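You operate a simulated robot arm through the tools that you are given. There is no shell and no other tool. Be economical: measure what you need, move in short steps, check, and stop when the job is done.

You are at the controls of a simulated robot arm. One attempt, no reset.

JOB
Raise the leaf, bolt it, wipe off the dust and stand the jug on it.
Fine: the yellow pad wipes and goes back on the table.

The check looks at the end state, three seconds after you hand in, the way a careful person would. Anything else that was tipped, shoved, dropped, spilled or broken makes it a failure.

ROBOT AND FRAMES
A 6-joint arm with a two-finger parallel gripper, fixed in place. Base frame: the origin is at the foot of the arm, x ahead of it, y to its left, z up. Readings come in mm, rad, newtons and seconds.
With the tool pointing down near the work surface it reaches from about 160 to 740 mm from the base axis. Its first joint turns from -2.897 to 2.897 rad. Payload 3.91 kg.
The TCP is the grasp point between the finger pads, 30 mm short of the fingertips. In the tool frame z runs along the fingers and y along their closing line. Largest opening 110 mm; finger width 20, thickness 10; the body of the gripper, 48 by 112 mm, starts 55 mm behind the TCP.
Orientation is that of the tool frame in the base frame, as a unit quaternion [x, y, z, w]. With the fingers straight down and closing along the base's y, the tool's x points along the base's -x, its y along +y and its z along -z.

CONTROLS
- The arm moves only by the tool send_rows. Its argument "targets" is a list of rows, each a list of 3 entries, a list of its own where there are three numbers: the shift along the tool's x, y, z in mm, then the turn, a rotation vector about the tool's x, y, z in rad, then the finger opening in mm, from 0 to 110. In form: [[[dx, dy, dz], [ax, ay, az], hand], ...]. A call has 1 to 8 rows; each row shifts and turns the commanded pose from where the row before left it, along the tool's axes as they then stand. Rows are played at 5 a second. More than 50 mm and 0.15 rad between two rows, or a gripper value outside its range, and nothing of the call is played. A pose out of reach is approached as far as the arm can. The call stops where the force on the tool passes 40 N (or 10 N more than at its start, if that is more) or the arm is blocked; 0.2 s more then pass. Each finger travels about 45 mm/s and halts on what it meets, pressing with about 36 N; the grip force reading is that of the motor and also rises with nothing between the fingers. The clock runs only during rows and for 0.2 s after the last one: add rows that do not move to give the fingers time. It gives the time, the measured TCP pose, the force on the tool (base axes), the opening and the grip force at its end, in the units of the frame above (readings bear some noise).
- Cameras (640 x 400 px; columns grow to the right, rows downward): "scene" is fixed at [219.8, 649.3, 1245.9]; the picture's right is [-0.96, -0.29, 0.00], its down [-0.22, 0.70, -0.68] and it looks along [0.20, -0.65, -0.73] (base axes); focal length 222 px, centre (320, 200). "wrist" rides on the gripper at [71, 22, -107] in the tool frame; the picture's right is [-0.29, 0.96, 0.00], its down [-0.76, -0.23, -0.61] and it looks along [-0.58, -0.18, 0.79] (tool axes); focal length 243 px, centre (320, 200). There is no depth. A picture from a camera that has moved, and an enlarged one, comes with that camera's place and axes in the base frame and with its lens.
- get_image(camera): a new picture of that camera. It takes no simulated time.
- raise_lower(by): slides the trunk up (or, below 0, down) by that many mm; the arm rides with it, the base frame stays. It gives what a move gives, with no picture.
- close_up(camera, box): a new picture of the part [left, top, right, bottom] of that camera's present view, enlarged. It takes no simulated time.
- hand_in(): hands the job in; it is judged then, once.

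Go step by step. Nothing tells you positions but the pictures and the camera data: compare them with the known pose of the tool, close in by small moves and look again before you grip or let go. The budget is 120 turns and 84 pictures, counting those below and the enlarged ones. Unless the task says otherwise, let go and move clear before handing in, and close with one line.

The tools are called after "Emit:" as a command line: name --argument value ..., lists and objects as JSON in quotes. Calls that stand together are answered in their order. send_rows: Moves the arm, as the interface text tells. Its arguments: {"type":"object","properties":{"targets":{"type":"array","items":{"type":"array"}}},"required":["targets"]} The other tools are called the same way: raise_lower (by) slides the trunk up or down; get_image (camera) takes a picture; close_up (camera, box) takes an enlarged picture of a part of a camera's view; hand_in () hands the job in.

At the start:

```text
clock: 0.0
ee_pos: [431.8, 184.5, 990.1]
tool_rot: [-0.001, 1.0, 0.0, 0.001]
contact_force: [-0.3, 0.3, 0.0]
width: 110.0
grip_force: 0.0
trunk travel left (down, up): [-400.0, 190.0]
```

scene: 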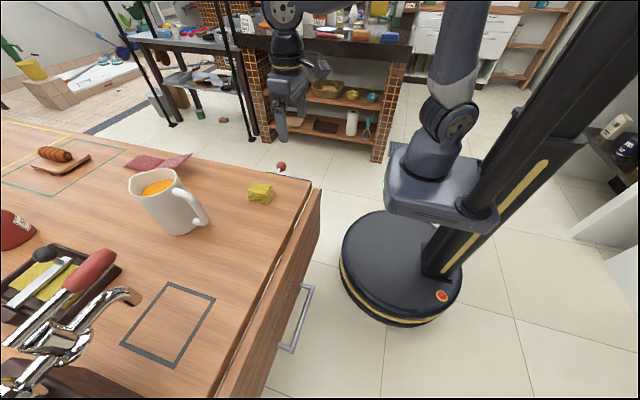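
wrist: 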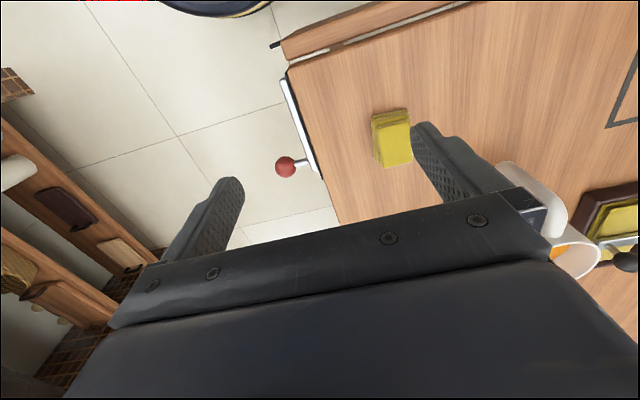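

I see the table with the jug, the yellow pad and a red-knobbed bolt at its edge, and what looks like a hanging leaf on the near side. I'll look closer before moving.

Emit:
close_up --camera "scene" --box '[200, 130, 360, 230]'

Emit:
close_up --camera "scene" --box '[80, 180, 400, 400]'

Emit:
close_up --camera "wrist" --box '[240, 0, 640, 250]'

```text
4.00 times, centred on (280, 180) of scene
camera zoom: at [219.8, 649.3, 1245.9], right [-0.96, -0.29, 0.0], down [-0.22, 0.7, -0.68], along [0.2, -0.65, -0.73], focal length 886 px, centre (480, 280)
```

zoom: 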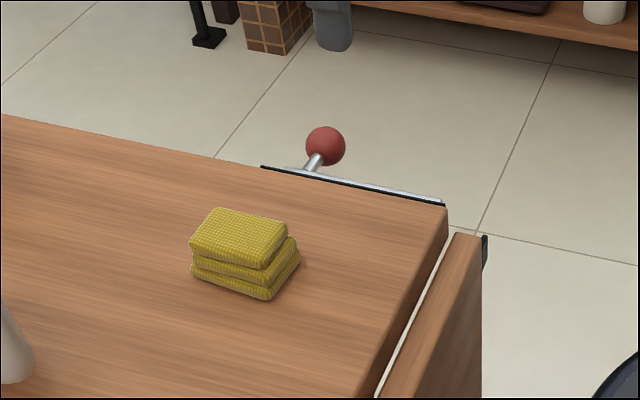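

```text
1.82 times, centred on (240, 290) of scene
camera zoom: at [219.8, 649.3, 1245.9], right [-0.96, -0.29, 0.0], down [-0.22, 0.7, -0.68], along [0.2, -0.65, -0.73], focal length 403 px, centre (466, 36)
```

zoom: 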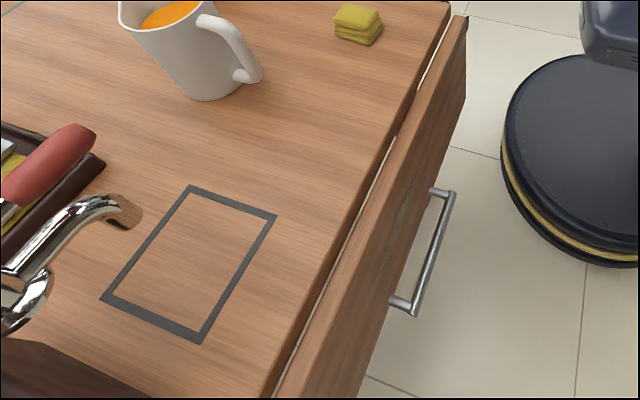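

```text
1.60 times, centred on (440, 125) of wrist
camera zoom: at [362.0, 207.9, 1095.1], right [0.29, 0.96, 0.0], down [0.76, -0.23, 0.61], along [0.58, -0.18, -0.79], focal length 388 px, centre (128, 320)
```

zoom: 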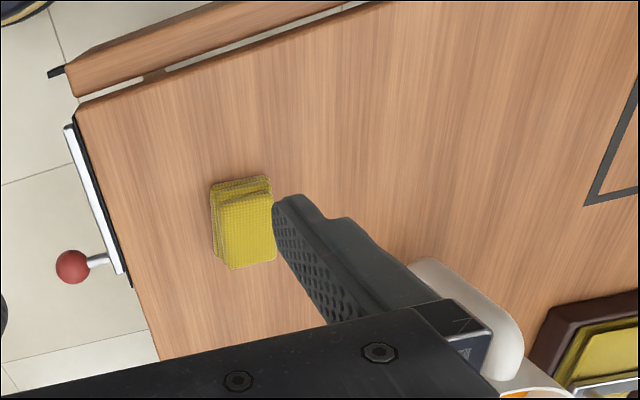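

The table edge facing the robot is at x≈400 and its bolt side is at y≈148. The leaf hangs there from about z 755 down to 510, with a bar handle near its lower edge at y≈390–565. I'll move in front of it to get a better look.

Emit:
send_rows --targets '[[[29, 27, 0], [0, 0, 0], 110], [[29, 27, 0], [0, 0, 0], 110], [[29, 27, 0], [0, 0, 0], 110], [[29, 27, 0], [0, 0, 0], 110], [[29, 27, 0], [0, 0, 0], 110], [[29, 27, 0], [0, 0, 0], 110], [[29, 27, 0], [0, 0, 0], 110], [[29, 27, 0], [0, 0, 0], 110]]'

Emit:
get_image --camera "wrist"

Emit:
get_image --camera "scene"

```text
clock: 1.8
ee_pos: [198.5, 400.0, 988.1]
tool_rot: [0.001, 1.0, 0.0, 0.001]
contact_force: [-0.1, 0.3, -0.3]
width: 110.2
grip_force: 0.0
trunk travel left (down, up): [-400.0, 190.0]
```

```text
78 pictures are left
camera wrist: at [129.2, 423.9, 1094.9], right [0.29, 0.96, 0.0], down [0.76, -0.23, 0.61], along [0.58, -0.18, -0.79], focal length 243 px, centre (320, 200)
```

wrist: 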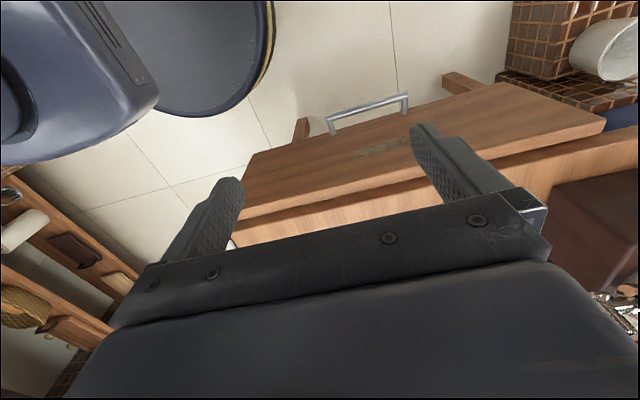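

```text
77 pictures are left
```

scene: 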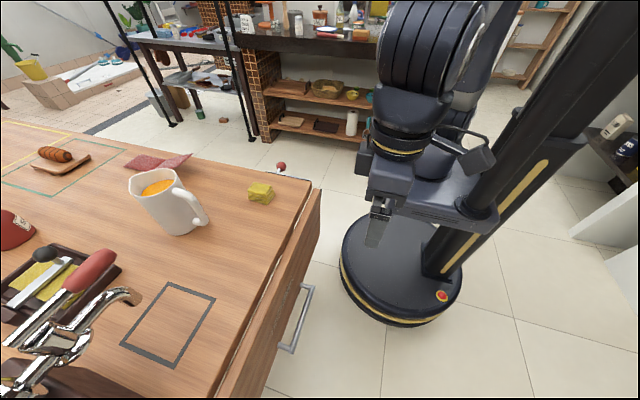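

Emit:
close_up --camera "wrist" --box '[220, 50, 640, 250]'

```text
1.52 times, centred on (430, 150) of wrist
camera zoom: at [129.2, 423.9, 1094.9], right [0.29, 0.96, 0.0], down [0.76, -0.23, 0.61], along [0.58, -0.18, -0.79], focal length 370 px, centre (152, 276)
```

zoom: 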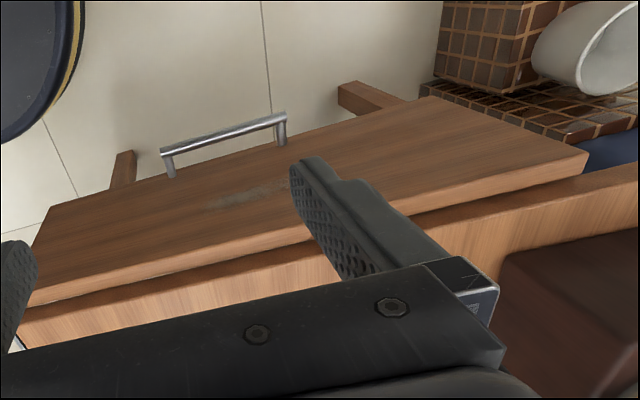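

The handle bar runs along y (about 384–565) at x≈320, z≈521, standing roughly 45 mm off the leaf face, and the dust patch is just above it. I'll turn the hand 90° so it closes across the bar, then tilt it forward.

Emit:
send_rows --targets '[[[0, 0, 0], [0, 0, 0.1428], 110], [[0, 0, 0], [0, 0, 0.1428], 90], [[0, 0, 0], [0, 0, 0.1428], 80], [[0, 0, 0], [0, 0, 0.1428], 70], [[0, 0, 0], [0, 0, 0.1428], 60], [[0, 0, 0], [0, 0, 0.1428], 50], [[0, 0, 0], [0, 0, 0.1428], 40], [[0, 0, 0], [0, 0, 0.1428], 34]]'

Emit:
send_rows --targets '[[[0, 0, 0], [0, 0, 0.1428], 34], [[0, 0, 0], [0, 0, 0.1428], 34], [[0, 0, 0], [0, 0, 0.1428], 34], [[36, -30, 0], [0, 0, 0], 34], [[36, -30, 0], [0, 0, 0], 34], [[0, 0, 30], [-0.13, 0, 0], 34], [[0, 0, 30], [-0.13, 0, 0], 34], [[0, 0, 30], [-0.13, 0, 0], 34]]'

```text
clock: 3.6
ee_pos: [200.6, 402.0, 988.7]
tool_rot: [0.542, 0.84, 0.0, 0.0]
contact_force: [0.4, 0.0, -0.5]
width: 34.0
grip_force: 0.0
trunk travel left (down, up): [-400.0, 190.0]
```

```text
clock: 5.4
ee_pos: [254.8, 474.0, 938.4]
tool_rot: [0.685, 0.706, 0.126, 0.131]
contact_force: [-0.1, -0.7, -0.4]
width: 34.1
grip_force: 0.0
out of reach, approached as far as the arm can: row 6, 7, 8
trunk travel left (down, up): [-400.0, 190.0]
```

Emit:
get_image --camera "scene"

Emit:
send_rows --targets '[[[0, 0, 0], [0, 0, 0], 34]]'

```text
75 pictures are left
```

scene: 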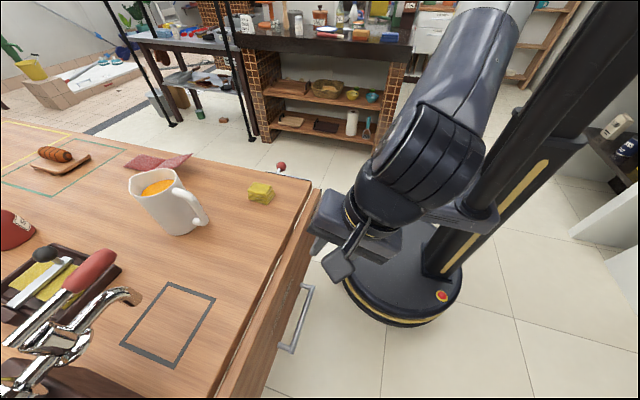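

```text
clock: 5.8
ee_pos: [254.8, 475.4, 937.6]
tool_rot: [0.685, 0.706, 0.126, 0.129]
contact_force: [0.2, 0.3, 0.1]
width: 33.9
grip_force: 0.0
trunk travel left (down, up): [-400.0, 190.0]
```

The arm couldn't reach the full tilt here, so it stopped at (255, 475, 938), tilted about 21° forward. That will do for hooking the bar from above, so I'll go straight down in front of the leaf.

Emit:
send_rows --targets '[[[0, -14.2, 37.4], [0, 0, 0], 34], [[0, -14.2, 37.4], [0, 0, 0], 34], [[0, -14.2, 37.4], [0, 0, 0], 34], [[0, -14.2, 37.4], [0, 0, 0], 34]]'

```text
clock: 6.8
ee_pos: [333.1, 481.9, 818.9]
tool_rot: [0.691, 0.698, 0.132, 0.133]
contact_force: [-0.4, -0.2, -0.1]
width: 34.0
grip_force: 0.1
out of reach, approached as far as the arm can: row 1, 2, 3, 4
trunk travel left (down, up): [-400.0, 190.0]
```

Going low with this tilt pushes the hand outward. I'll back off to where the posture worked and lower the trunk instead.

Emit:
send_rows --targets '[[[0, -7, -35], [0, 0, 0], 34], [[0, -7, -35], [0, 0, 0], 34], [[0, -7, -35], [0, 0, 0], 34], [[0, -7, -35], [0, 0, 0], 34], [[0, -20, 0], [0, 0, 0], 34]]'

```text
clock: 8.0
ee_pos: [265.5, 486.5, 945.3]
tool_rot: [0.69, 0.698, 0.133, 0.134]
contact_force: [-0.7, -0.1, 0.5]
width: 33.6
grip_force: 0.1
out of reach, approached as far as the arm can: row 1, 2, 3, 5
trunk travel left (down, up): [-400.0, 190.0]
```

The wrist seems close to a roll limit in this yaw. I'll untilt and turn the hand the other way round by 180°, so that the tool x points to −y.

Emit:
send_rows --targets '[[[0, 0, -10], [0.123, 0, 0], 34], [[0, 0, -10], [0.123, 0, 0], 34], [[0, 0, -10], [0.123, 0, 0], 34], [[0, 0, 0], [0, 0, -0.1428], 34], [[0, 0, 0], [0, 0, -0.1428], 34], [[0, 0, 0], [0, 0, -0.1428], 34], [[0, 0, 0], [0, 0, -0.1428], 34], [[0, 0, 0], [0, 0, -0.1428], 34]]'

Emit:
send_rows --targets '[[[0, 0, 0], [0, 0, -0.1428], 34], [[0, 0, 0], [0, 0, -0.1428], 34], [[0, 0, 0], [0, 0, -0.1428], 34], [[0, 0, 0], [0, 0, -0.1428], 34], [[0, 0, 0], [0, 0, -0.1428], 34], [[0, 0, 0], [0, 0, -0.1428], 34], [[0, 0, 0], [0, 0, -0.1428], 34], [[0, 0, 0], [0, 0, -0.1428], 34]]'

Emit:
send_rows --targets '[[[0, 0, 0], [0, 0, -0.1428], 34], [[0, 0, 0], [0, 0, -0.1428], 34], [[0, 0, 0], [0, 0, -0.1428], 34], [[0, 0, 0], [0, 0, -0.1428], 34], [[0, 0, 0], [0, 0, -0.1428], 34], [[0, 0, 0], [0, 0, -0.1428], 34], [[0, 0, 0], [0, 0, -0.1428], 34], [[0, 0, 0], [0, 0, -0.1428], 34]]'

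```text
clock: 9.8
ee_pos: [257.3, 488.3, 973.6]
tool_rot: [0.415, 0.91, 0.004, 0.01]
contact_force: [0.9, -0.3, -0.7]
width: 34.0
grip_force: 0.0
trunk travel left (down, up): [-400.0, 190.0]
```

```text
clock: 11.6
ee_pos: [256.6, 486.6, 973.5]
tool_rot: [-0.143, 0.99, -0.001, 0.01]
contact_force: [-0.2, -0.6, -0.6]
width: 34.1
grip_force: 0.0
trunk travel left (down, up): [-400.0, 190.0]
```

```text
clock: 13.4
ee_pos: [256.1, 485.4, 973.6]
tool_rot: [-0.656, 0.755, -0.007, 0.009]
contact_force: [0.5, -0.3, -0.4]
width: 34.0
grip_force: 0.1
trunk travel left (down, up): [-400.0, 190.0]
```

Emit:
send_rows --targets '[[[0, 0, 0], [0, 0, -0.14], 34], [[0, 0, 0], [0.14, 0, 0], 34], [[0, 0, 0], [0.14, 0, 0], 34], [[0, 0, 0], [0.14, 0, 0], 34], [[0, 0, 0], [0.14, 0, 0], 34]]'

```text
clock: 14.6
ee_pos: [257.4, 487.5, 973.9]
tool_rot: [-0.676, 0.678, -0.204, 0.204]
contact_force: [-0.7, 0.5, 0.2]
width: 33.6
grip_force: 0.0
trunk travel left (down, up): [-400.0, 190.0]
```

That yaw works. Now I'll go down in front of the leaf.

Emit:
send_rows --targets '[[[1.5, 24.2, 36.5], [0, 0, 0], 34], [[1.5, 24.2, 36.5], [0, 0, 0], 34], [[1.5, 24.2, 36.5], [0, 0, 0], 34], [[1.5, 24.2, 36.5], [0, 0, 0], 34], [[1.5, 24.2, 36.5], [0, 0, 0], 34], [[1.5, 24.2, 36.5], [0, 0, 0], 34], [[1.5, 24.2, 36.5], [0, 0, 0], 34]]'

Emit:
get_image --camera "wrist"

```text
clock: 16.2
ee_pos: [255.9, 477.7, 664.7]
tool_rot: [-0.677, 0.678, -0.202, 0.203]
contact_force: [0.4, -0.4, 0.0]
width: 34.1
grip_force: 0.1
trunk travel left (down, up): [-400.0, 190.0]
```

```text
74 pictures are left
camera wrist: at [179.6, 407.3, 741.9], right [-0.8, 0.29, -0.53], down [-0.14, 0.76, 0.64], along [0.59, 0.58, -0.57], focal length 243 px, centre (320, 200)
```

wrist: 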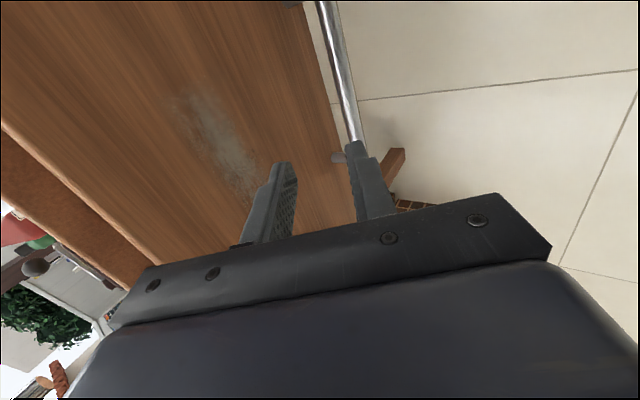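

The bar is where I figured, around (320, y, 522), and the dust lies on the leaf face above it. I'll line up with the bar and close in.

Emit:
send_rows --targets '[[[3, 25, 20], [0, 0, 0], 34], [[3, 0, 40], [0, 0, 0], 34], [[0, 0, 35], [0, 0, 0], 34]]'

Emit:
get_image --camera "wrist"

```text
clock: 17.0
ee_pos: [288.2, 469.2, 573.1]
tool_rot: [-0.676, 0.679, -0.203, 0.202]
contact_force: [-0.4, 0.9, 0.0]
width: 34.1
grip_force: 0.1
trunk travel left (down, up): [-400.0, 190.0]
```

```text
73 pictures are left
camera wrist: at [211.2, 400.1, 648.8], right [-0.8, 0.29, -0.53], down [-0.14, 0.76, 0.64], along [0.59, 0.58, -0.57], focal length 243 px, centre (320, 200)
```

wrist: 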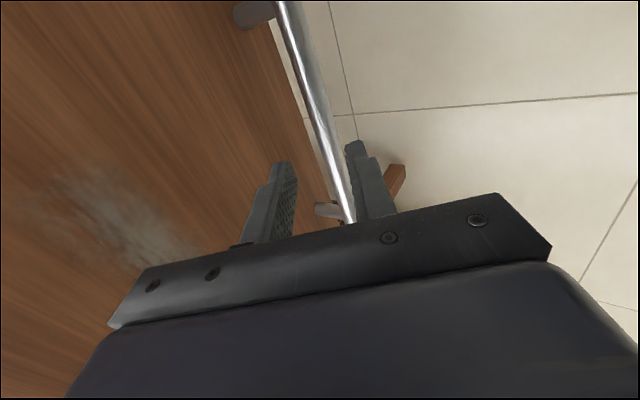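

Emit:
send_rows --targets '[[[0, 3, 30], [0, 0, 0], 34], [[0, 0, 30], [0, 0, 0], 34]]'

Emit:
get_image --camera "wrist"

Emit:
get_image --camera "scene"

```text
clock: 17.6
ee_pos: [317.7, 470.5, 522.5]
tool_rot: [-0.676, 0.679, -0.203, 0.202]
contact_force: [0.1, -0.5, -0.9]
width: 34.2
grip_force: 0.1
trunk travel left (down, up): [-400.0, 190.0]
```

```text
72 pictures are left
camera wrist: at [241.6, 400.8, 598.3], right [-0.8, 0.29, -0.53], down [-0.14, 0.76, 0.63], along [0.59, 0.58, -0.57], focal length 243 px, centre (320, 200)
```

wrist: 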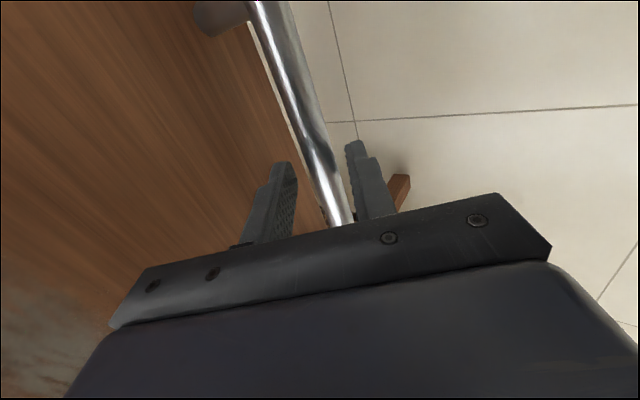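

```text
71 pictures are left
```

scene: 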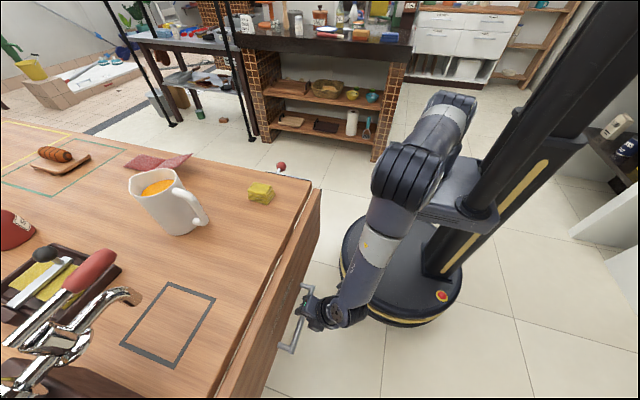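

Bar between the fingers; close on it.

Emit:
send_rows --targets '[[[0, 0, 0], [0, 0, 0], 20], [[0, 0, 0], [0, 0, 0], 5], [[0, 0, 0], [0, 0, 0], 0], [[0, 0, 0], [0, 0, 0], 0]]'

Emit:
get_image --camera "wrist"

```text
clock: 18.6
ee_pos: [317.3, 470.4, 519.7]
tool_rot: [-0.677, 0.678, -0.202, 0.202]
contact_force: [-11.0, 0.2, -12.7]
width: 17.5
grip_force: 45.0
trunk travel left (down, up): [-400.0, 190.0]
```

```text
70 pictures are left
camera wrist: at [240.8, 400.9, 597.6], right [-0.8, 0.29, -0.52], down [-0.14, 0.76, 0.63], along [0.58, 0.58, -0.57], focal length 243 px, centre (320, 200)
```

wrist: 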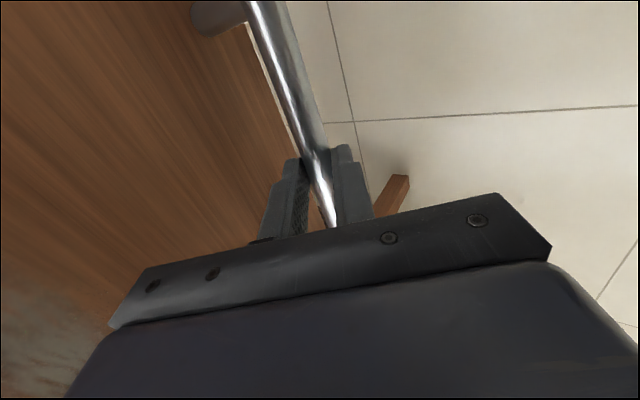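

I have the bar (width 17.5). I'll start swinging it along an arc about the estimated hinge at (383, 742) and watch the force.

Emit:
send_rows --targets '[[[0, 16.6, -22.2], [-0.05, 0, 0], 0], [[0, 15.0, -23.4], [-0.05, 0, 0], 0]]'

```text
clock: 19.2
ee_pos: [267.9, 471.1, 543.4]
tool_rot: [-0.685, 0.688, -0.169, 0.168]
contact_force: [3.9, 5.1, -9.6]
width: 17.7
grip_force: 45.0
trunk travel left (down, up): [-400.0, 190.0]
```

Emit:
send_rows --targets '[[[0, 13.4, -24.4], [-0.05, 0, 0], 0], [[0, 11.6, -25.3], [-0.05, 0, 0], 0], [[0, 9.8, -25.9], [-0.05, 0, 0], 0], [[0, 8.0, -26.5], [-0.05, 0, 0], 0]]'

Emit:
get_image --camera "scene"

Emit:
get_image --camera "wrist"

```text
clock: 20.2
ee_pos: [188.1, 470.7, 621.7]
tool_rot: [-0.698, 0.702, -0.098, 0.099]
contact_force: [27.9, 4.1, 5.1]
width: 17.7
grip_force: 44.7
trunk travel left (down, up): [-400.0, 190.0]
```

```text
69 pictures are left
```

scene: 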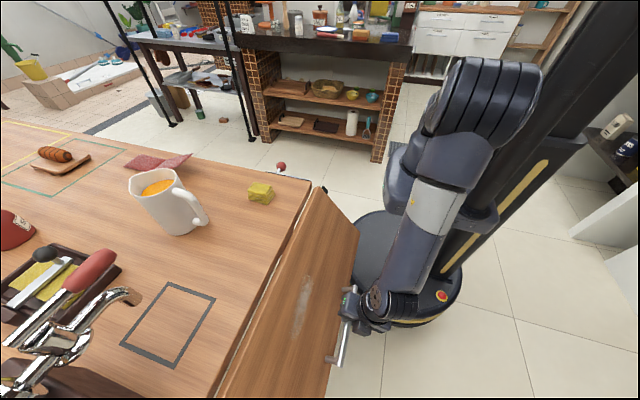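

```text
68 pictures are left
camera wrist: at [139.4, 400.5, 717.4], right [-0.92, 0.29, -0.27], down [0.06, 0.76, 0.65], along [0.39, 0.58, -0.71], focal length 243 px, centre (320, 200)
```

wrist: 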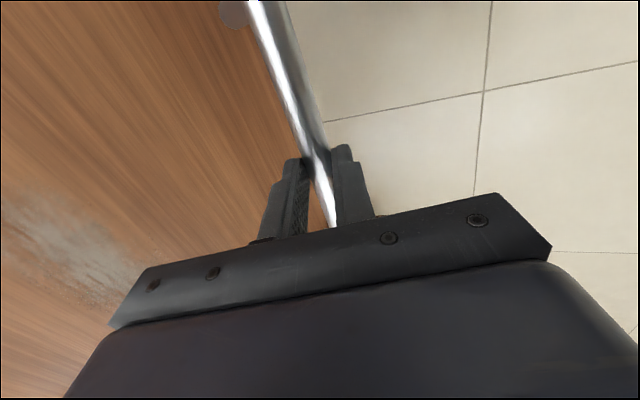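

The leaf is rising. The bar pulls toward +x, so I'll trim a few mm that way as I continue.

Emit:
send_rows --targets '[[[0, 2.3, -26.0], [-0.05, 0, 0], 0], [[0, 4.1, -27.4], [-0.05, 0, 0], 0]]'

```text
clock: 20.8
ee_pos: [166.0, 471.1, 669.4]
tool_rot: [-0.704, 0.704, -0.066, 0.061]
contact_force: [6.9, -4.8, -12.7]
width: 17.8
grip_force: 45.4
trunk travel left (down, up): [-400.0, 190.0]
```

Emit:
send_rows --targets '[[[0, 1.3, -27.5], [-0.05, 0, 0], 0], [[0, -0.6, -27.7], [-0.05, 0, 0], 0]]'

```text
clock: 21.4
ee_pos: [153.1, 471.5, 725.1]
tool_rot: [-0.706, 0.708, -0.029, 0.027]
contact_force: [-34.3, -4.0, -19.0]
width: 17.9
grip_force: 44.9
trunk travel left (down, up): [-400.0, 190.0]
```

Emit:
send_rows --targets '[[[0, 6, -21.5], [-0.03, 0, 0], 0], [[0, -1.0, -26], [-0.03, 0, 0], 0]]'

Emit:
get_image --camera "scene"

```text
clock: 22.0
ee_pos: [151.5, 471.0, 771.9]
tool_rot: [-0.705, 0.709, -0.009, 0.007]
contact_force: [5.6, -15.7, -13.6]
width: 17.6
grip_force: 45.1
trunk travel left (down, up): [-400.0, 190.0]
```

```text
67 pictures are left
```

scene: 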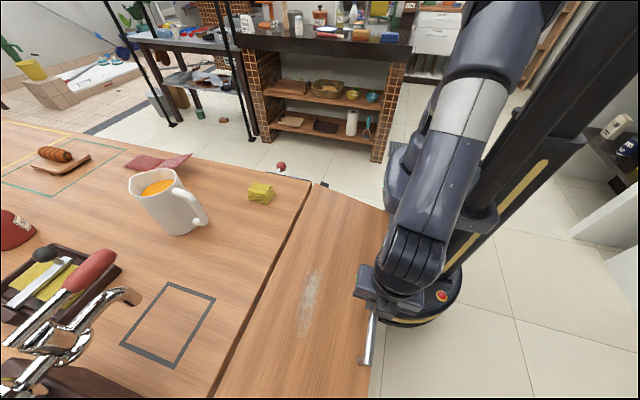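

Emit:
send_rows --targets '[[[0, -1, -15], [0, 0, 0], 0], [[0, -2, -12], [0, 0, 0], 0]]'

Emit:
get_image --camera "scene"

```text
clock: 22.6
ee_pos: [153.7, 472.8, 800.9]
tool_rot: [-0.706, 0.708, -0.007, 0.01]
contact_force: [-0.3, 1.0, -0.8]
width: 0.1
grip_force: 37.7
trunk travel left (down, up): [-400.0, 190.0]
```

```text
66 pictures are left
```

scene: 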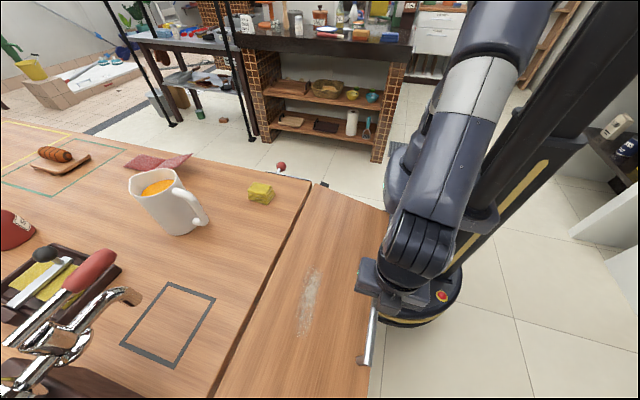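

The fingers slipped off the bar, but the leaf appears to have stayed up. I'll look closely at its level and the bolt end.

Emit:
close_up --camera "scene" --box '[240, 140, 400, 240]'

Emit:
close_up --camera "scene" --box '[200, 180, 420, 400]'

Emit:
get_image --camera "wrist"

```text
4.00 times, centred on (320, 190) of scene
camera zoom: at [219.8, 649.3, 1245.9], right [-0.96, -0.29, 0.0], down [-0.22, 0.7, -0.68], along [0.2, -0.65, -0.73], focal length 886 px, centre (320, 240)
```

zoom: 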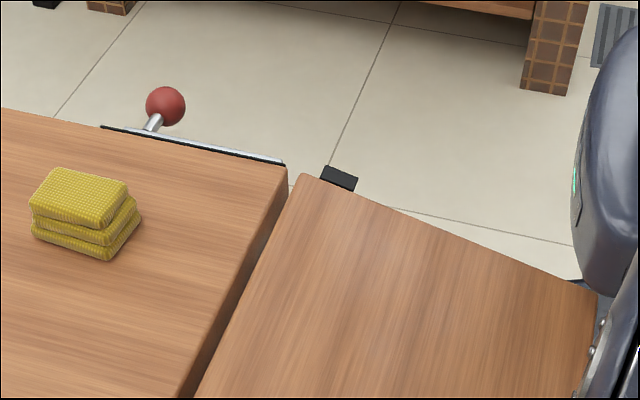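

```text
1.82 times, centred on (310, 290) of scene
camera zoom: at [219.8, 649.3, 1245.9], right [-0.96, -0.29, 0.0], down [-0.22, 0.7, -0.68], along [0.2, -0.65, -0.73], focal length 403 px, centre (338, 36)
```

zoom: 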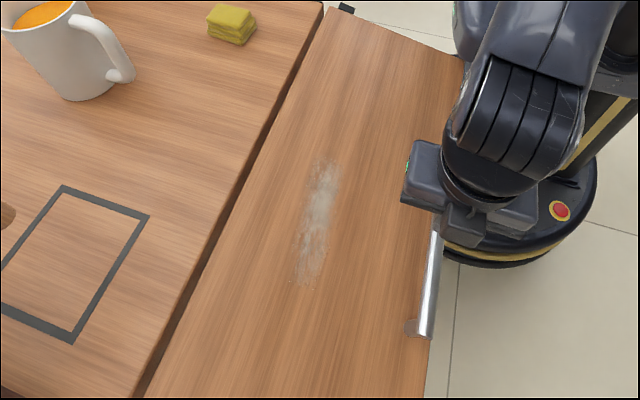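

```text
63 pictures are left
camera wrist: at [129.9, 402.0, 905.7], right [-0.96, 0.29, -0.02], down [0.22, 0.76, 0.62], along [0.2, 0.58, -0.79], focal length 243 px, centre (320, 200)
```

wrist: 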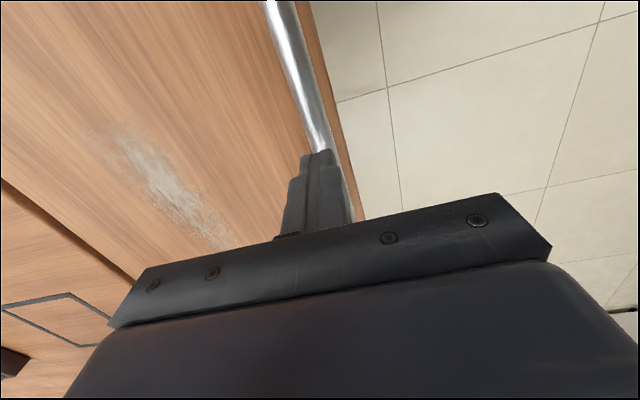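

The leaf holds by friction but sits about 12–15° below level, with the bar near (154, 472, 762). I'll re-grip with the hand tilted the other way, so a finger hooks under the bar.

Emit:
send_rows --targets '[[[0, 0, -40], [0, 0, 0], 10], [[0, -17, 0], [-0.15, 0, 0], 20], [[0, -17, 0], [-0.15, 0, 0], 30], [[0, 0, 0], [-0.15, 0, 0], 34], [[0, 0, 0], [-0.15, 0, 0], 34]]'

Emit:
get_image --camera "wrist"

```text
clock: 23.8
ee_pos: [185.7, 471.7, 838.0]
tool_rot: [-0.677, 0.679, 0.202, -0.201]
contact_force: [0.0, 0.5, 0.2]
width: 34.1
grip_force: 0.0
trunk travel left (down, up): [-400.0, 190.0]
```

```text
62 pictures are left
camera wrist: at [227.3, 400.3, 937.5], right [-0.8, 0.29, 0.52], down [0.53, 0.76, 0.38], along [-0.29, 0.58, -0.76], focal length 243 px, centre (320, 200)
```

wrist: 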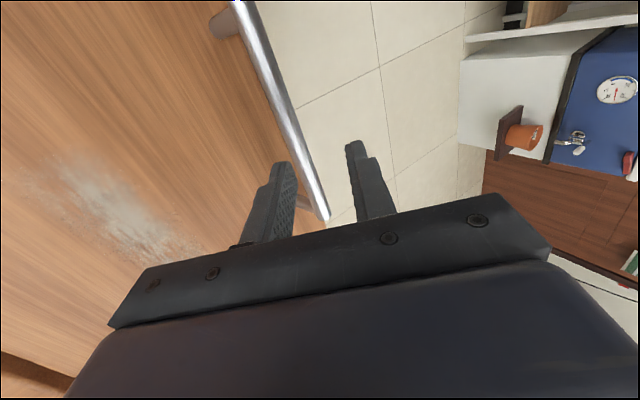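

Emit:
send_rows --targets '[[[0, -24.5, 20], [0, 0, 0], 34], [[0, 0, 20], [0, 0, 0], 34]]'

Emit:
get_image --camera "wrist"

```text
clock: 24.4
ee_pos: [183.5, 471.3, 790.5]
tool_rot: [-0.677, 0.678, 0.202, -0.202]
contact_force: [-0.7, -0.2, 0.0]
width: 33.8
grip_force: 0.1
trunk travel left (down, up): [-400.0, 190.0]
```

```text
61 pictures are left
camera wrist: at [225.9, 401.4, 890.5], right [-0.8, 0.29, 0.52], down [0.53, 0.76, 0.38], along [-0.28, 0.58, -0.76], focal length 243 px, centre (320, 200)
```

wrist: 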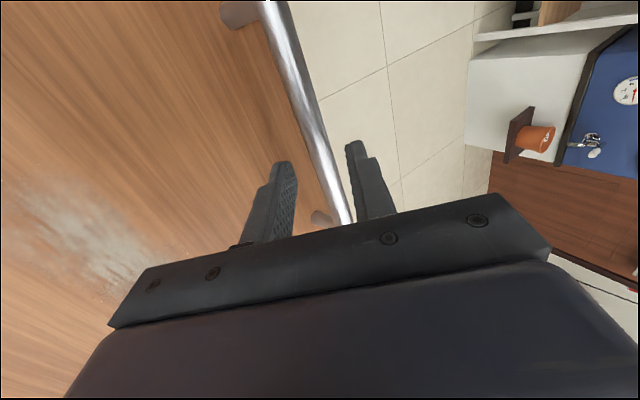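

Emit:
send_rows --targets '[[[0, 0, 25], [0, 0, 0], 34], [[0, 0, 22], [0, 0, 0], 34]]'

Emit:
get_image --camera "wrist"

```text
clock: 25.0
ee_pos: [157.6, 470.4, 750.3]
tool_rot: [-0.676, 0.679, 0.202, -0.202]
contact_force: [-0.2, -0.2, -0.1]
width: 34.2
grip_force: 0.0
trunk travel left (down, up): [-400.0, 190.0]
```

```text
60 pictures are left
camera wrist: at [199.1, 400.6, 851.4], right [-0.8, 0.29, 0.52], down [0.53, 0.76, 0.38], along [-0.28, 0.58, -0.76], focal length 243 px, centre (320, 200)
```

wrist: 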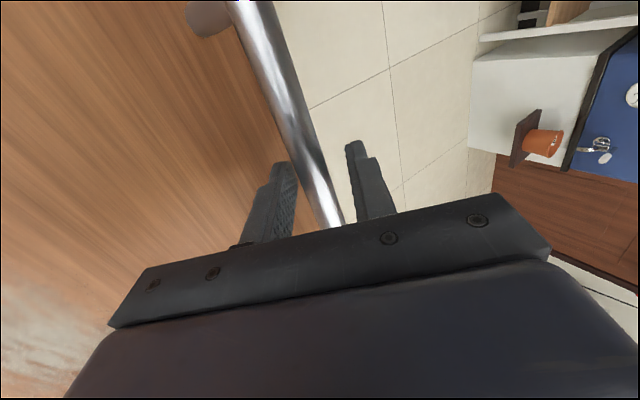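

Emit:
send_rows --targets '[[[0, 0, 0], [0, 0, 0], 15], [[0, 0, 0], [0, 0, 0], 0], [[0, 0, 0], [0, 0, 0], 0]]'

```text
clock: 25.8
ee_pos: [159.8, 470.6, 749.3]
tool_rot: [-0.676, 0.68, 0.201, -0.2]
contact_force: [26.1, -2.6, -16.6]
width: 17.8
grip_force: 45.0
trunk travel left (down, up): [-400.0, 190.0]
```

Emit:
send_rows --targets '[[[0, 5, -19.2], [0, 0, 0], 0], [[0, 7.9, -19], [0, 0, 0], 0]]'

```text
clock: 26.2
ee_pos: [160.3, 470.6, 756.1]
tool_rot: [0.678, -0.678, -0.199, 0.201]
contact_force: [12.8, 2.0, -4.8]
width: 17.5
grip_force: 45.2
trunk travel left (down, up): [-400.0, 190.0]
stopped in row 1: the force on the tool passed its limit (the readings are from after the stop); the commanded pose is now the measured one
```

Emit:
send_rows --targets '[[[0, 3.5, -9.5], [0, 0, 0], 0], [[0, 4, -9.5], [0, 0, 0], 0]]'

```text
clock: 26.5
ee_pos: [161.4, 469.8, 756.6]
tool_rot: [-0.678, 0.68, 0.197, -0.199]
contact_force: [2.7, 3.5, -5.3]
width: 17.8
grip_force: 45.0
trunk travel left (down, up): [-400.0, 190.0]
stopped in row 1: the force on the tool passed its limit (the readings are from after the stop); the commanded pose is now the measured one
```

Emit:
get_image --camera "scene"

Emit:
close_up --camera "scene" --box '[230, 140, 390, 240]'

Emit:
get_image --camera "wrist"

```text
59 pictures are left
```

scene: 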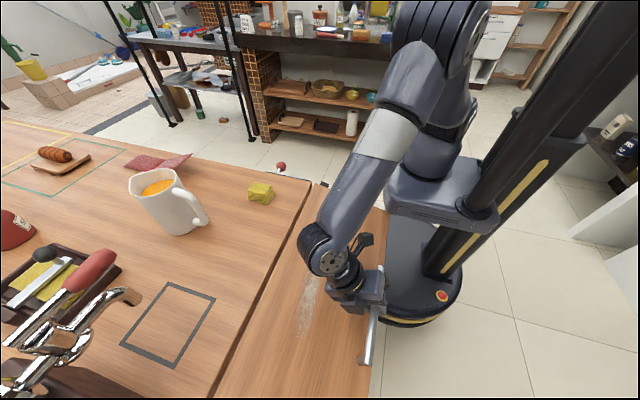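

```text
4.00 times, centred on (310, 190) of scene
camera zoom: at [219.8, 649.3, 1245.9], right [-0.96, -0.29, 0.0], down [-0.22, 0.7, -0.68], along [0.2, -0.65, -0.73], focal length 886 px, centre (360, 240)
```

zoom: 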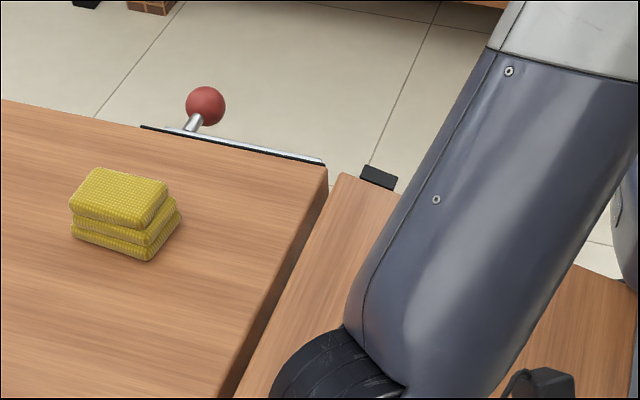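

```text
57 pictures are left
camera wrist: at [201.7, 401.0, 858.5], right [-0.81, 0.29, 0.51], down [0.52, 0.76, 0.39], along [-0.28, 0.58, -0.77], focal length 243 px, centre (320, 200)
```

wrist: 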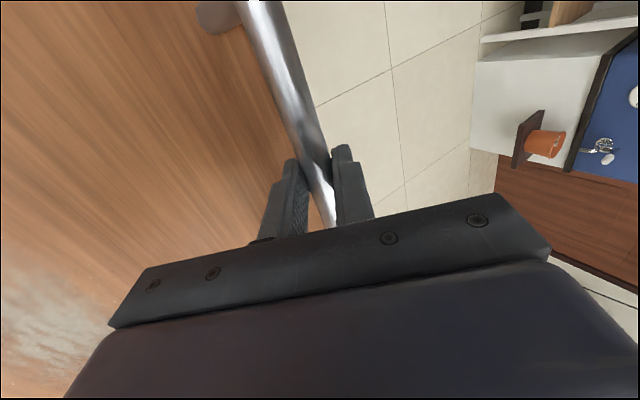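

The leaf resisted quick moves; the hinge may be damped or stiff. I'll try again with small steps.

Emit:
send_rows --targets '[[[0, 2, -4], [0, 0, 0], 0], [[0, 2, -4], [0, 0, 0], 0], [[0, 2, -4], [0, 0, 0], 0], [[0, 2, -4], [0, 0, 0], 0]]'

```text
clock: 26.9
ee_pos: [160.7, 470.7, 757.3]
tool_rot: [-0.677, 0.681, 0.196, -0.2]
contact_force: [-1.7, 6.2, -6.1]
width: 17.6
grip_force: 44.9
trunk travel left (down, up): [-400.0, 190.0]
stopped in row 2: the force on the tool passed its limit (the readings are from after the stop); the commanded pose is now the measured one
```

Emit:
send_rows --targets '[[[0, 1.6, -2.5], [0, 0, 0], 0]]'

```text
clock: 27.4
ee_pos: [161.4, 469.5, 757.8]
tool_rot: [-0.678, 0.68, 0.195, -0.2]
contact_force: [-2.3, 6.9, -7.2]
width: 17.7
grip_force: 45.4
trunk travel left (down, up): [-400.0, 190.0]
stopped in row 1: the force on the tool passed its limit (the readings are from after the stop); the commanded pose is now the measured one
```

Emit:
send_rows --targets '[[[0, 0.8, -1.2], [0, 0, 0], 0]]'

Emit:
send_rows --targets '[[[0, 0.5, -0.8], [0, 0, 0], 0]]'

```text
clock: 27.8
ee_pos: [161.5, 471.2, 758.3]
tool_rot: [-0.677, 0.681, 0.197, -0.198]
contact_force: [-5.7, 10.7, -26.4]
width: 17.6
grip_force: 44.6
trunk travel left (down, up): [-400.0, 190.0]
```

```text
clock: 28.2
ee_pos: [162.7, 471.0, 758.0]
tool_rot: [-0.678, 0.68, 0.195, -0.199]
contact_force: [-2.0, 6.2, -4.7]
width: 17.6
grip_force: 45.4
trunk travel left (down, up): [-400.0, 190.0]
stopped in row 1: the force on the tool passed its limit (the readings are from after the stop); the commanded pose is now the measured one
```

The fingertips may be jamming against the leaf face as the leaf turns relative to the tool. I'll try a rigid step that turns the tool together with the leaf.

Emit:
send_rows --targets '[[[0, 1.5, -3], [-0.02, 0, 0], 0], [[0, 1.5, -3], [-0.02, 0, 0], 0]]'

Emit:
close_up --camera "wrist" --box '[200, 80, 420, 240]'

```text
clock: 28.6
ee_pos: [161.2, 469.9, 758.9]
tool_rot: [-0.676, 0.68, 0.2, -0.203]
contact_force: [-1.2, 4.6, -4.9]
width: 17.9
grip_force: 45.0
trunk travel left (down, up): [-400.0, 190.0]
stopped in row 2: the force on the tool passed its limit (the readings are from after the stop); the commanded pose is now the measured one
```

```text
2.50 times, centred on (310, 160) of wrist
camera zoom: at [203.4, 401.0, 859.3], right [-0.8, 0.3, 0.52], down [0.53, 0.76, 0.38], along [-0.29, 0.58, -0.77], focal length 606 px, centre (345, 300)
```

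zoom: 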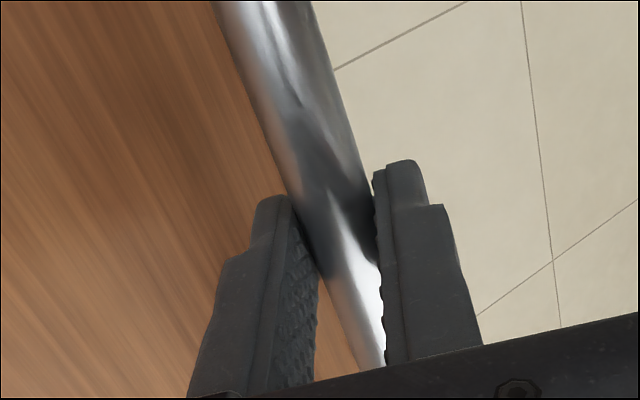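

Emit:
raise_lower --by 3

```text
clock: 29.1
ee_pos: [162.0, 470.9, 760.4]
tool_rot: [-0.675, 0.68, 0.199, -0.205]
contact_force: [-1.6, 5.8, -16.9]
width: 17.7
grip_force: 45.2
trunk travel left (down, up): [-403.0, 187.0]
```

Emit:
raise_lower --by 4

```text
clock: 29.7
ee_pos: [161.2, 470.4, 764.6]
tool_rot: [-0.676, 0.68, 0.2, -0.205]
contact_force: [1.8, 6.4, -12.6]
width: 17.5
grip_force: 45.2
trunk travel left (down, up): [-407.0, 183.0]
```

The trunk lifts it smoothly, so I'll continue that way.

Emit:
raise_lower --by 12

```text
clock: 30.3
ee_pos: [163.4, 470.8, 778.5]
tool_rot: [-0.675, 0.68, 0.199, -0.205]
contact_force: [11.8, 5.2, -10.9]
width: 17.7
grip_force: 44.9
trunk travel left (down, up): [-419.0, 171.0]
```

Emit:
send_rows --targets '[[[0, -2, -1.3], [-0.02, 0, 0], 0]]'

Emit:
raise_lower --by 10

Emit:
close_up --camera "scene" --box '[200, 120, 440, 270]'

```text
clock: 30.7
ee_pos: [164.0, 470.2, 778.7]
tool_rot: [-0.673, 0.678, 0.207, -0.212]
contact_force: [4.2, 1.6, -9.0]
width: 17.6
grip_force: 44.9
trunk travel left (down, up): [-419.0, 171.0]
```

```text
clock: 31.2
ee_pos: [164.4, 470.7, 787.9]
tool_rot: [-0.673, 0.677, 0.207, -0.212]
contact_force: [11.3, 2.8, -13.1]
width: 17.7
grip_force: 45.1
trunk travel left (down, up): [-429.0, 161.0]
```

```text
2.67 times, centred on (320, 195) of scene
camera zoom: at [219.8, 649.3, 1245.9], right [-0.96, -0.29, 0.0], down [-0.22, 0.7, -0.68], along [0.2, -0.65, -0.73], focal length 591 px, centre (320, 213)
```

zoom: 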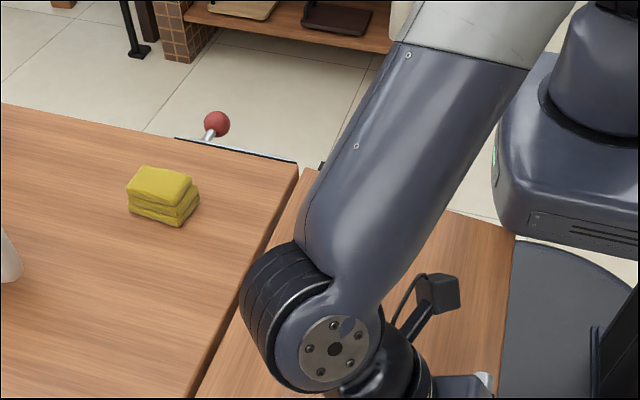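

Emit:
send_rows --targets '[[[0, -2.5, -1.6], [-0.03, 0, 0], 0]]'

Emit:
raise_lower --by 10

Emit:
send_rows --targets '[[[0, -2.5, -1.6], [-0.03, 0, 0], 0]]'

Emit:
raise_lower --by 8

Emit:
close_up --camera "scene" --box '[200, 120, 440, 270]'

```text
clock: 31.6
ee_pos: [166.0, 469.9, 788.1]
tool_rot: [-0.671, 0.673, 0.217, -0.222]
contact_force: [-0.8, 0.7, -9.5]
width: 17.7
grip_force: 45.2
trunk travel left (down, up): [-429.0, 161.0]
```

```text
clock: 32.2
ee_pos: [167.6, 470.1, 798.0]
tool_rot: [-0.67, 0.675, 0.217, -0.222]
contact_force: [6.5, 1.9, -7.8]
width: 17.8
grip_force: 44.8
trunk travel left (down, up): [-439.0, 151.0]
```

```text
clock: 32.6
ee_pos: [168.8, 470.5, 797.3]
tool_rot: [-0.667, 0.67, 0.228, -0.232]
contact_force: [-4.1, 3.0, -6.1]
width: 17.7
grip_force: 44.6
trunk travel left (down, up): [-439.0, 151.0]
```

```text
clock: 33.2
ee_pos: [170.7, 470.1, 805.5]
tool_rot: [-0.667, 0.671, 0.227, -0.231]
contact_force: [3.0, 6.1, -3.1]
width: 17.6
grip_force: 45.3
trunk travel left (down, up): [-447.0, 143.0]
```

```text
2.67 times, centred on (320, 195) of scene
camera zoom: at [219.8, 649.3, 1245.9], right [-0.96, -0.29, 0.0], down [-0.22, 0.7, -0.68], along [0.2, -0.65, -0.73], focal length 591 px, centre (320, 213)
```

zoom: 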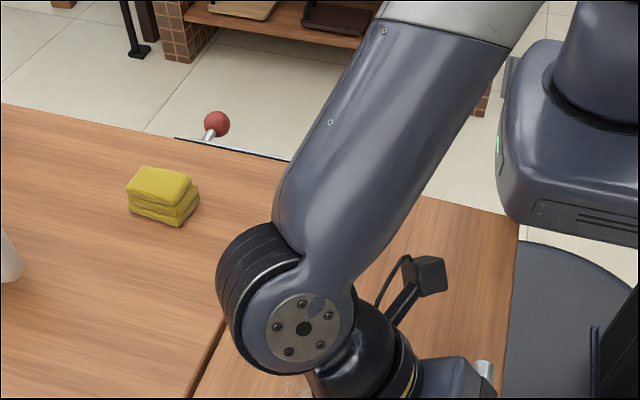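

Emit:
raise_lower --by 3

Emit:
raise_lower --by 3

Emit:
close_up --camera "scene" --box '[200, 120, 440, 270]'

```text
clock: 33.7
ee_pos: [171.4, 470.2, 807.4]
tool_rot: [-0.667, 0.671, 0.227, -0.231]
contact_force: [8.0, 6.7, -8.2]
width: 17.7
grip_force: 44.8
trunk travel left (down, up): [-450.0, 140.0]
```

```text
clock: 34.2
ee_pos: [173.3, 471.1, 810.0]
tool_rot: [-0.666, 0.672, 0.228, -0.231]
contact_force: [14.6, 6.7, -6.9]
width: 17.8
grip_force: 44.4
trunk travel left (down, up): [-453.0, 137.0]
```

```text
2.67 times, centred on (320, 195) of scene
camera zoom: at [219.8, 649.3, 1245.9], right [-0.96, -0.29, 0.0], down [-0.22, 0.7, -0.68], along [0.2, -0.65, -0.73], focal length 591 px, centre (320, 213)
```

zoom: 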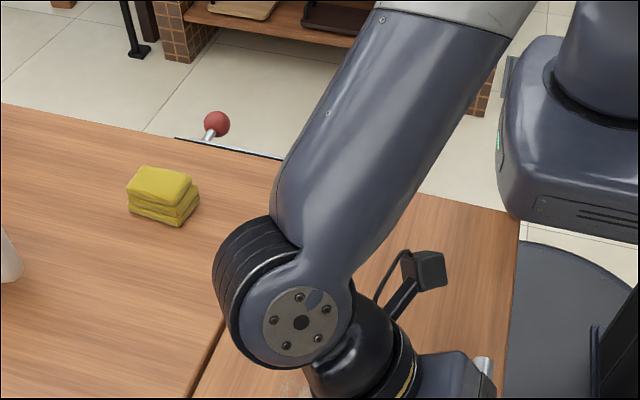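

Emit:
send_rows --targets '[[[0, -2.5, -1.6], [-0.02, 0, 0], 0]]'

Emit:
raise_lower --by 3

Emit:
close_up --camera "scene" --box '[330, 170, 410, 220]'

```text
clock: 34.6
ee_pos: [171.0, 469.6, 810.8]
tool_rot: [-0.664, 0.668, 0.235, -0.239]
contact_force: [5.3, 7.0, -2.7]
width: 17.6
grip_force: 44.5
trunk travel left (down, up): [-453.0, 137.0]
```

```text
clock: 35.2
ee_pos: [173.2, 470.3, 813.9]
tool_rot: [-0.664, 0.669, 0.234, -0.239]
contact_force: [4.8, 8.5, -6.4]
width: 17.6
grip_force: 45.0
trunk travel left (down, up): [-456.0, 134.0]
```

```text
8.00 times, centred on (370, 195) of scene
camera zoom: at [219.8, 649.3, 1245.9], right [-0.96, -0.29, 0.0], down [-0.22, 0.7, -0.68], along [0.2, -0.65, -0.73], focal length 1773 px, centre (-80, 240)
```

zoom: 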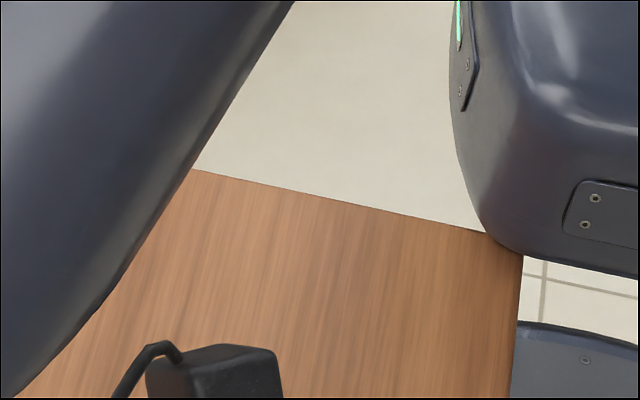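

The leaf now looks level, within about 0.3°. I'll open slightly, back off along the fingers and see whether it holds.

Emit:
send_rows --targets '[[[0, 0, 0], [0, 0, 0], 26], [[0, 0, 0], [0, 0, 0], 28]]'

Emit:
close_up --camera "scene" --box '[330, 170, 410, 220]'

```text
clock: 35.8
ee_pos: [171.0, 469.6, 814.2]
tool_rot: [-0.664, 0.669, 0.233, -0.238]
contact_force: [-0.3, -0.1, -0.7]
width: 28.3
grip_force: 0.0
trunk travel left (down, up): [-456.0, 134.0]
```

```text
8.00 times, centred on (370, 195) of scene
camera zoom: at [219.8, 649.3, 1245.9], right [-0.96, -0.29, 0.0], down [-0.22, 0.7, -0.68], along [0.2, -0.65, -0.73], focal length 1773 px, centre (-80, 240)
```

zoom: 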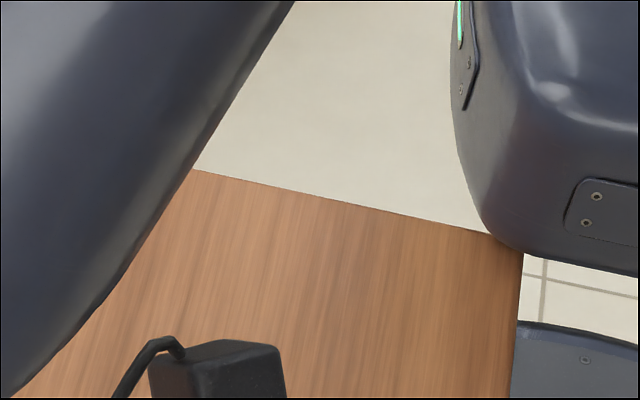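

The leaf holds by itself. I'll back out and rise, then go over to look at the bolt.

Emit:
send_rows --targets '[[[0, 0, -35], [0, 0, 0], 28], [[0, 0, -35], [0, 0, 0], 34], [[0, 0, -30], [0.13, 0, 0], 50], [[0, 0, -30], [0.13, 0, 0], 60], [[0, 0, -20], [0.14, 0, 0], 60], [[0, 0, 0], [0.14, 0, 0], 60], [[0, 0, 0], [0.14, 0, 0], 60]]'

Emit:
close_up --camera "scene" --box '[240, 150, 400, 250]'

```text
clock: 37.4
ee_pos: [260.6, 470.9, 935.7]
tool_rot: [-0.706, 0.709, -0.004, -0.003]
contact_force: [0.4, -0.4, 0.3]
width: 60.1
grip_force: 0.1
trunk travel left (down, up): [-456.0, 134.0]
```

```text
4.00 times, centred on (320, 200) of scene
camera zoom: at [219.8, 649.3, 1245.9], right [-0.96, -0.29, 0.0], down [-0.22, 0.7, -0.68], along [0.2, -0.65, -0.73], focal length 886 px, centre (320, 200)
```

zoom: 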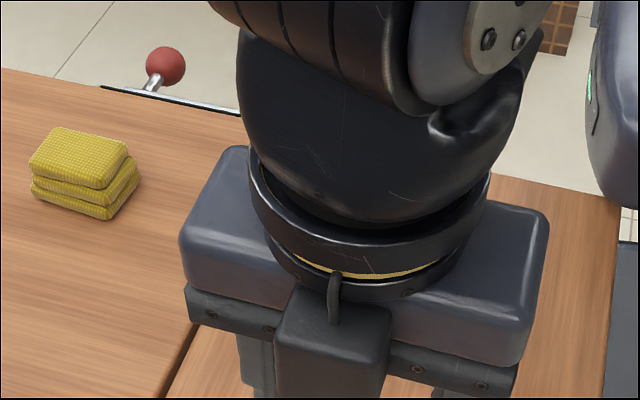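

Emit:
send_rows --targets '[[[37.6, -24, 0], [0, 0, 0], 70], [[37.6, -24, 0], [0, 0, 0], 70], [[37.6, -24, 0], [0, 0, 0], 70], [[37.6, -24, 0], [0, 0, 0], 70], [[37.6, -24, 0], [0, 0, 0], 70], [[37.6, -24, 5], [0, 0, 0], 70], [[37.6, -24, 10], [0, 0, 0], 70], [[37.6, -24, 10], [0, 0, 0], 70]]'

Emit:
get_image --camera "wrist"

Emit:
get_image --camera "scene"

```text
clock: 39.2
ee_pos: [452.5, 168.5, 913.2]
tool_rot: [-0.706, 0.708, -0.002, -0.003]
contact_force: [-0.1, -0.3, -0.6]
width: 69.9
grip_force: 0.1
trunk travel left (down, up): [-456.0, 134.0]
```

```text
49 pictures are left
camera wrist: at [431.8, 98.4, 1019.6], right [-0.96, 0.29, 0.0], down [0.23, 0.76, 0.6], along [0.18, 0.57, -0.8], focal length 243 px, centre (320, 200)
```

wrist: 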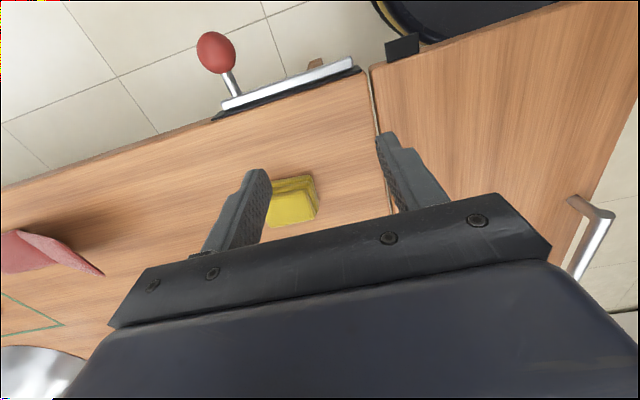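

```text
48 pictures are left
```

scene: 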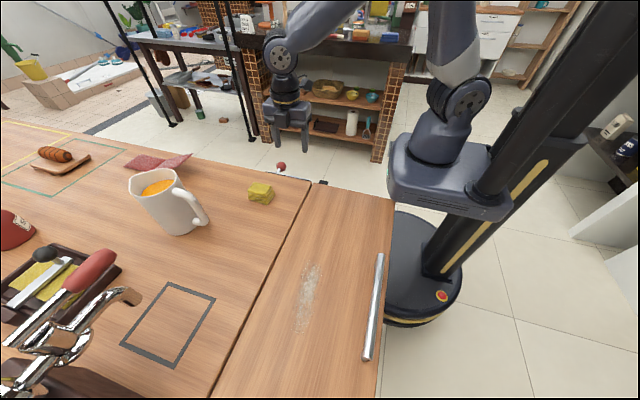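

Emit:
close_up --camera "wrist" --box '[180, 10, 440, 140]'

```text
2.46 times, centred on (310, 75) of wrist
camera zoom: at [431.8, 98.4, 1019.6], right [-0.96, 0.29, 0.0], down [0.23, 0.76, 0.6], along [0.18, 0.57, -0.8], focal length 597 px, centre (345, 508)
```

zoom: 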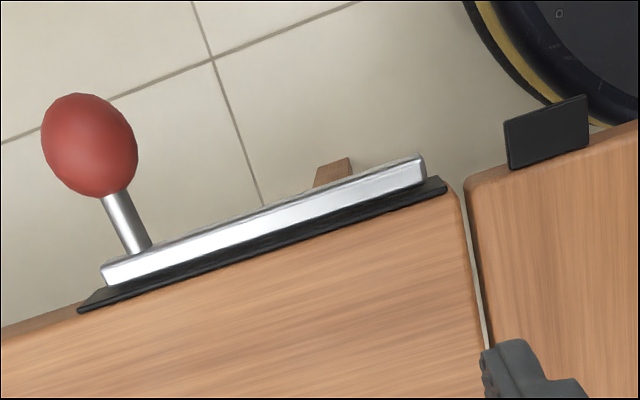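

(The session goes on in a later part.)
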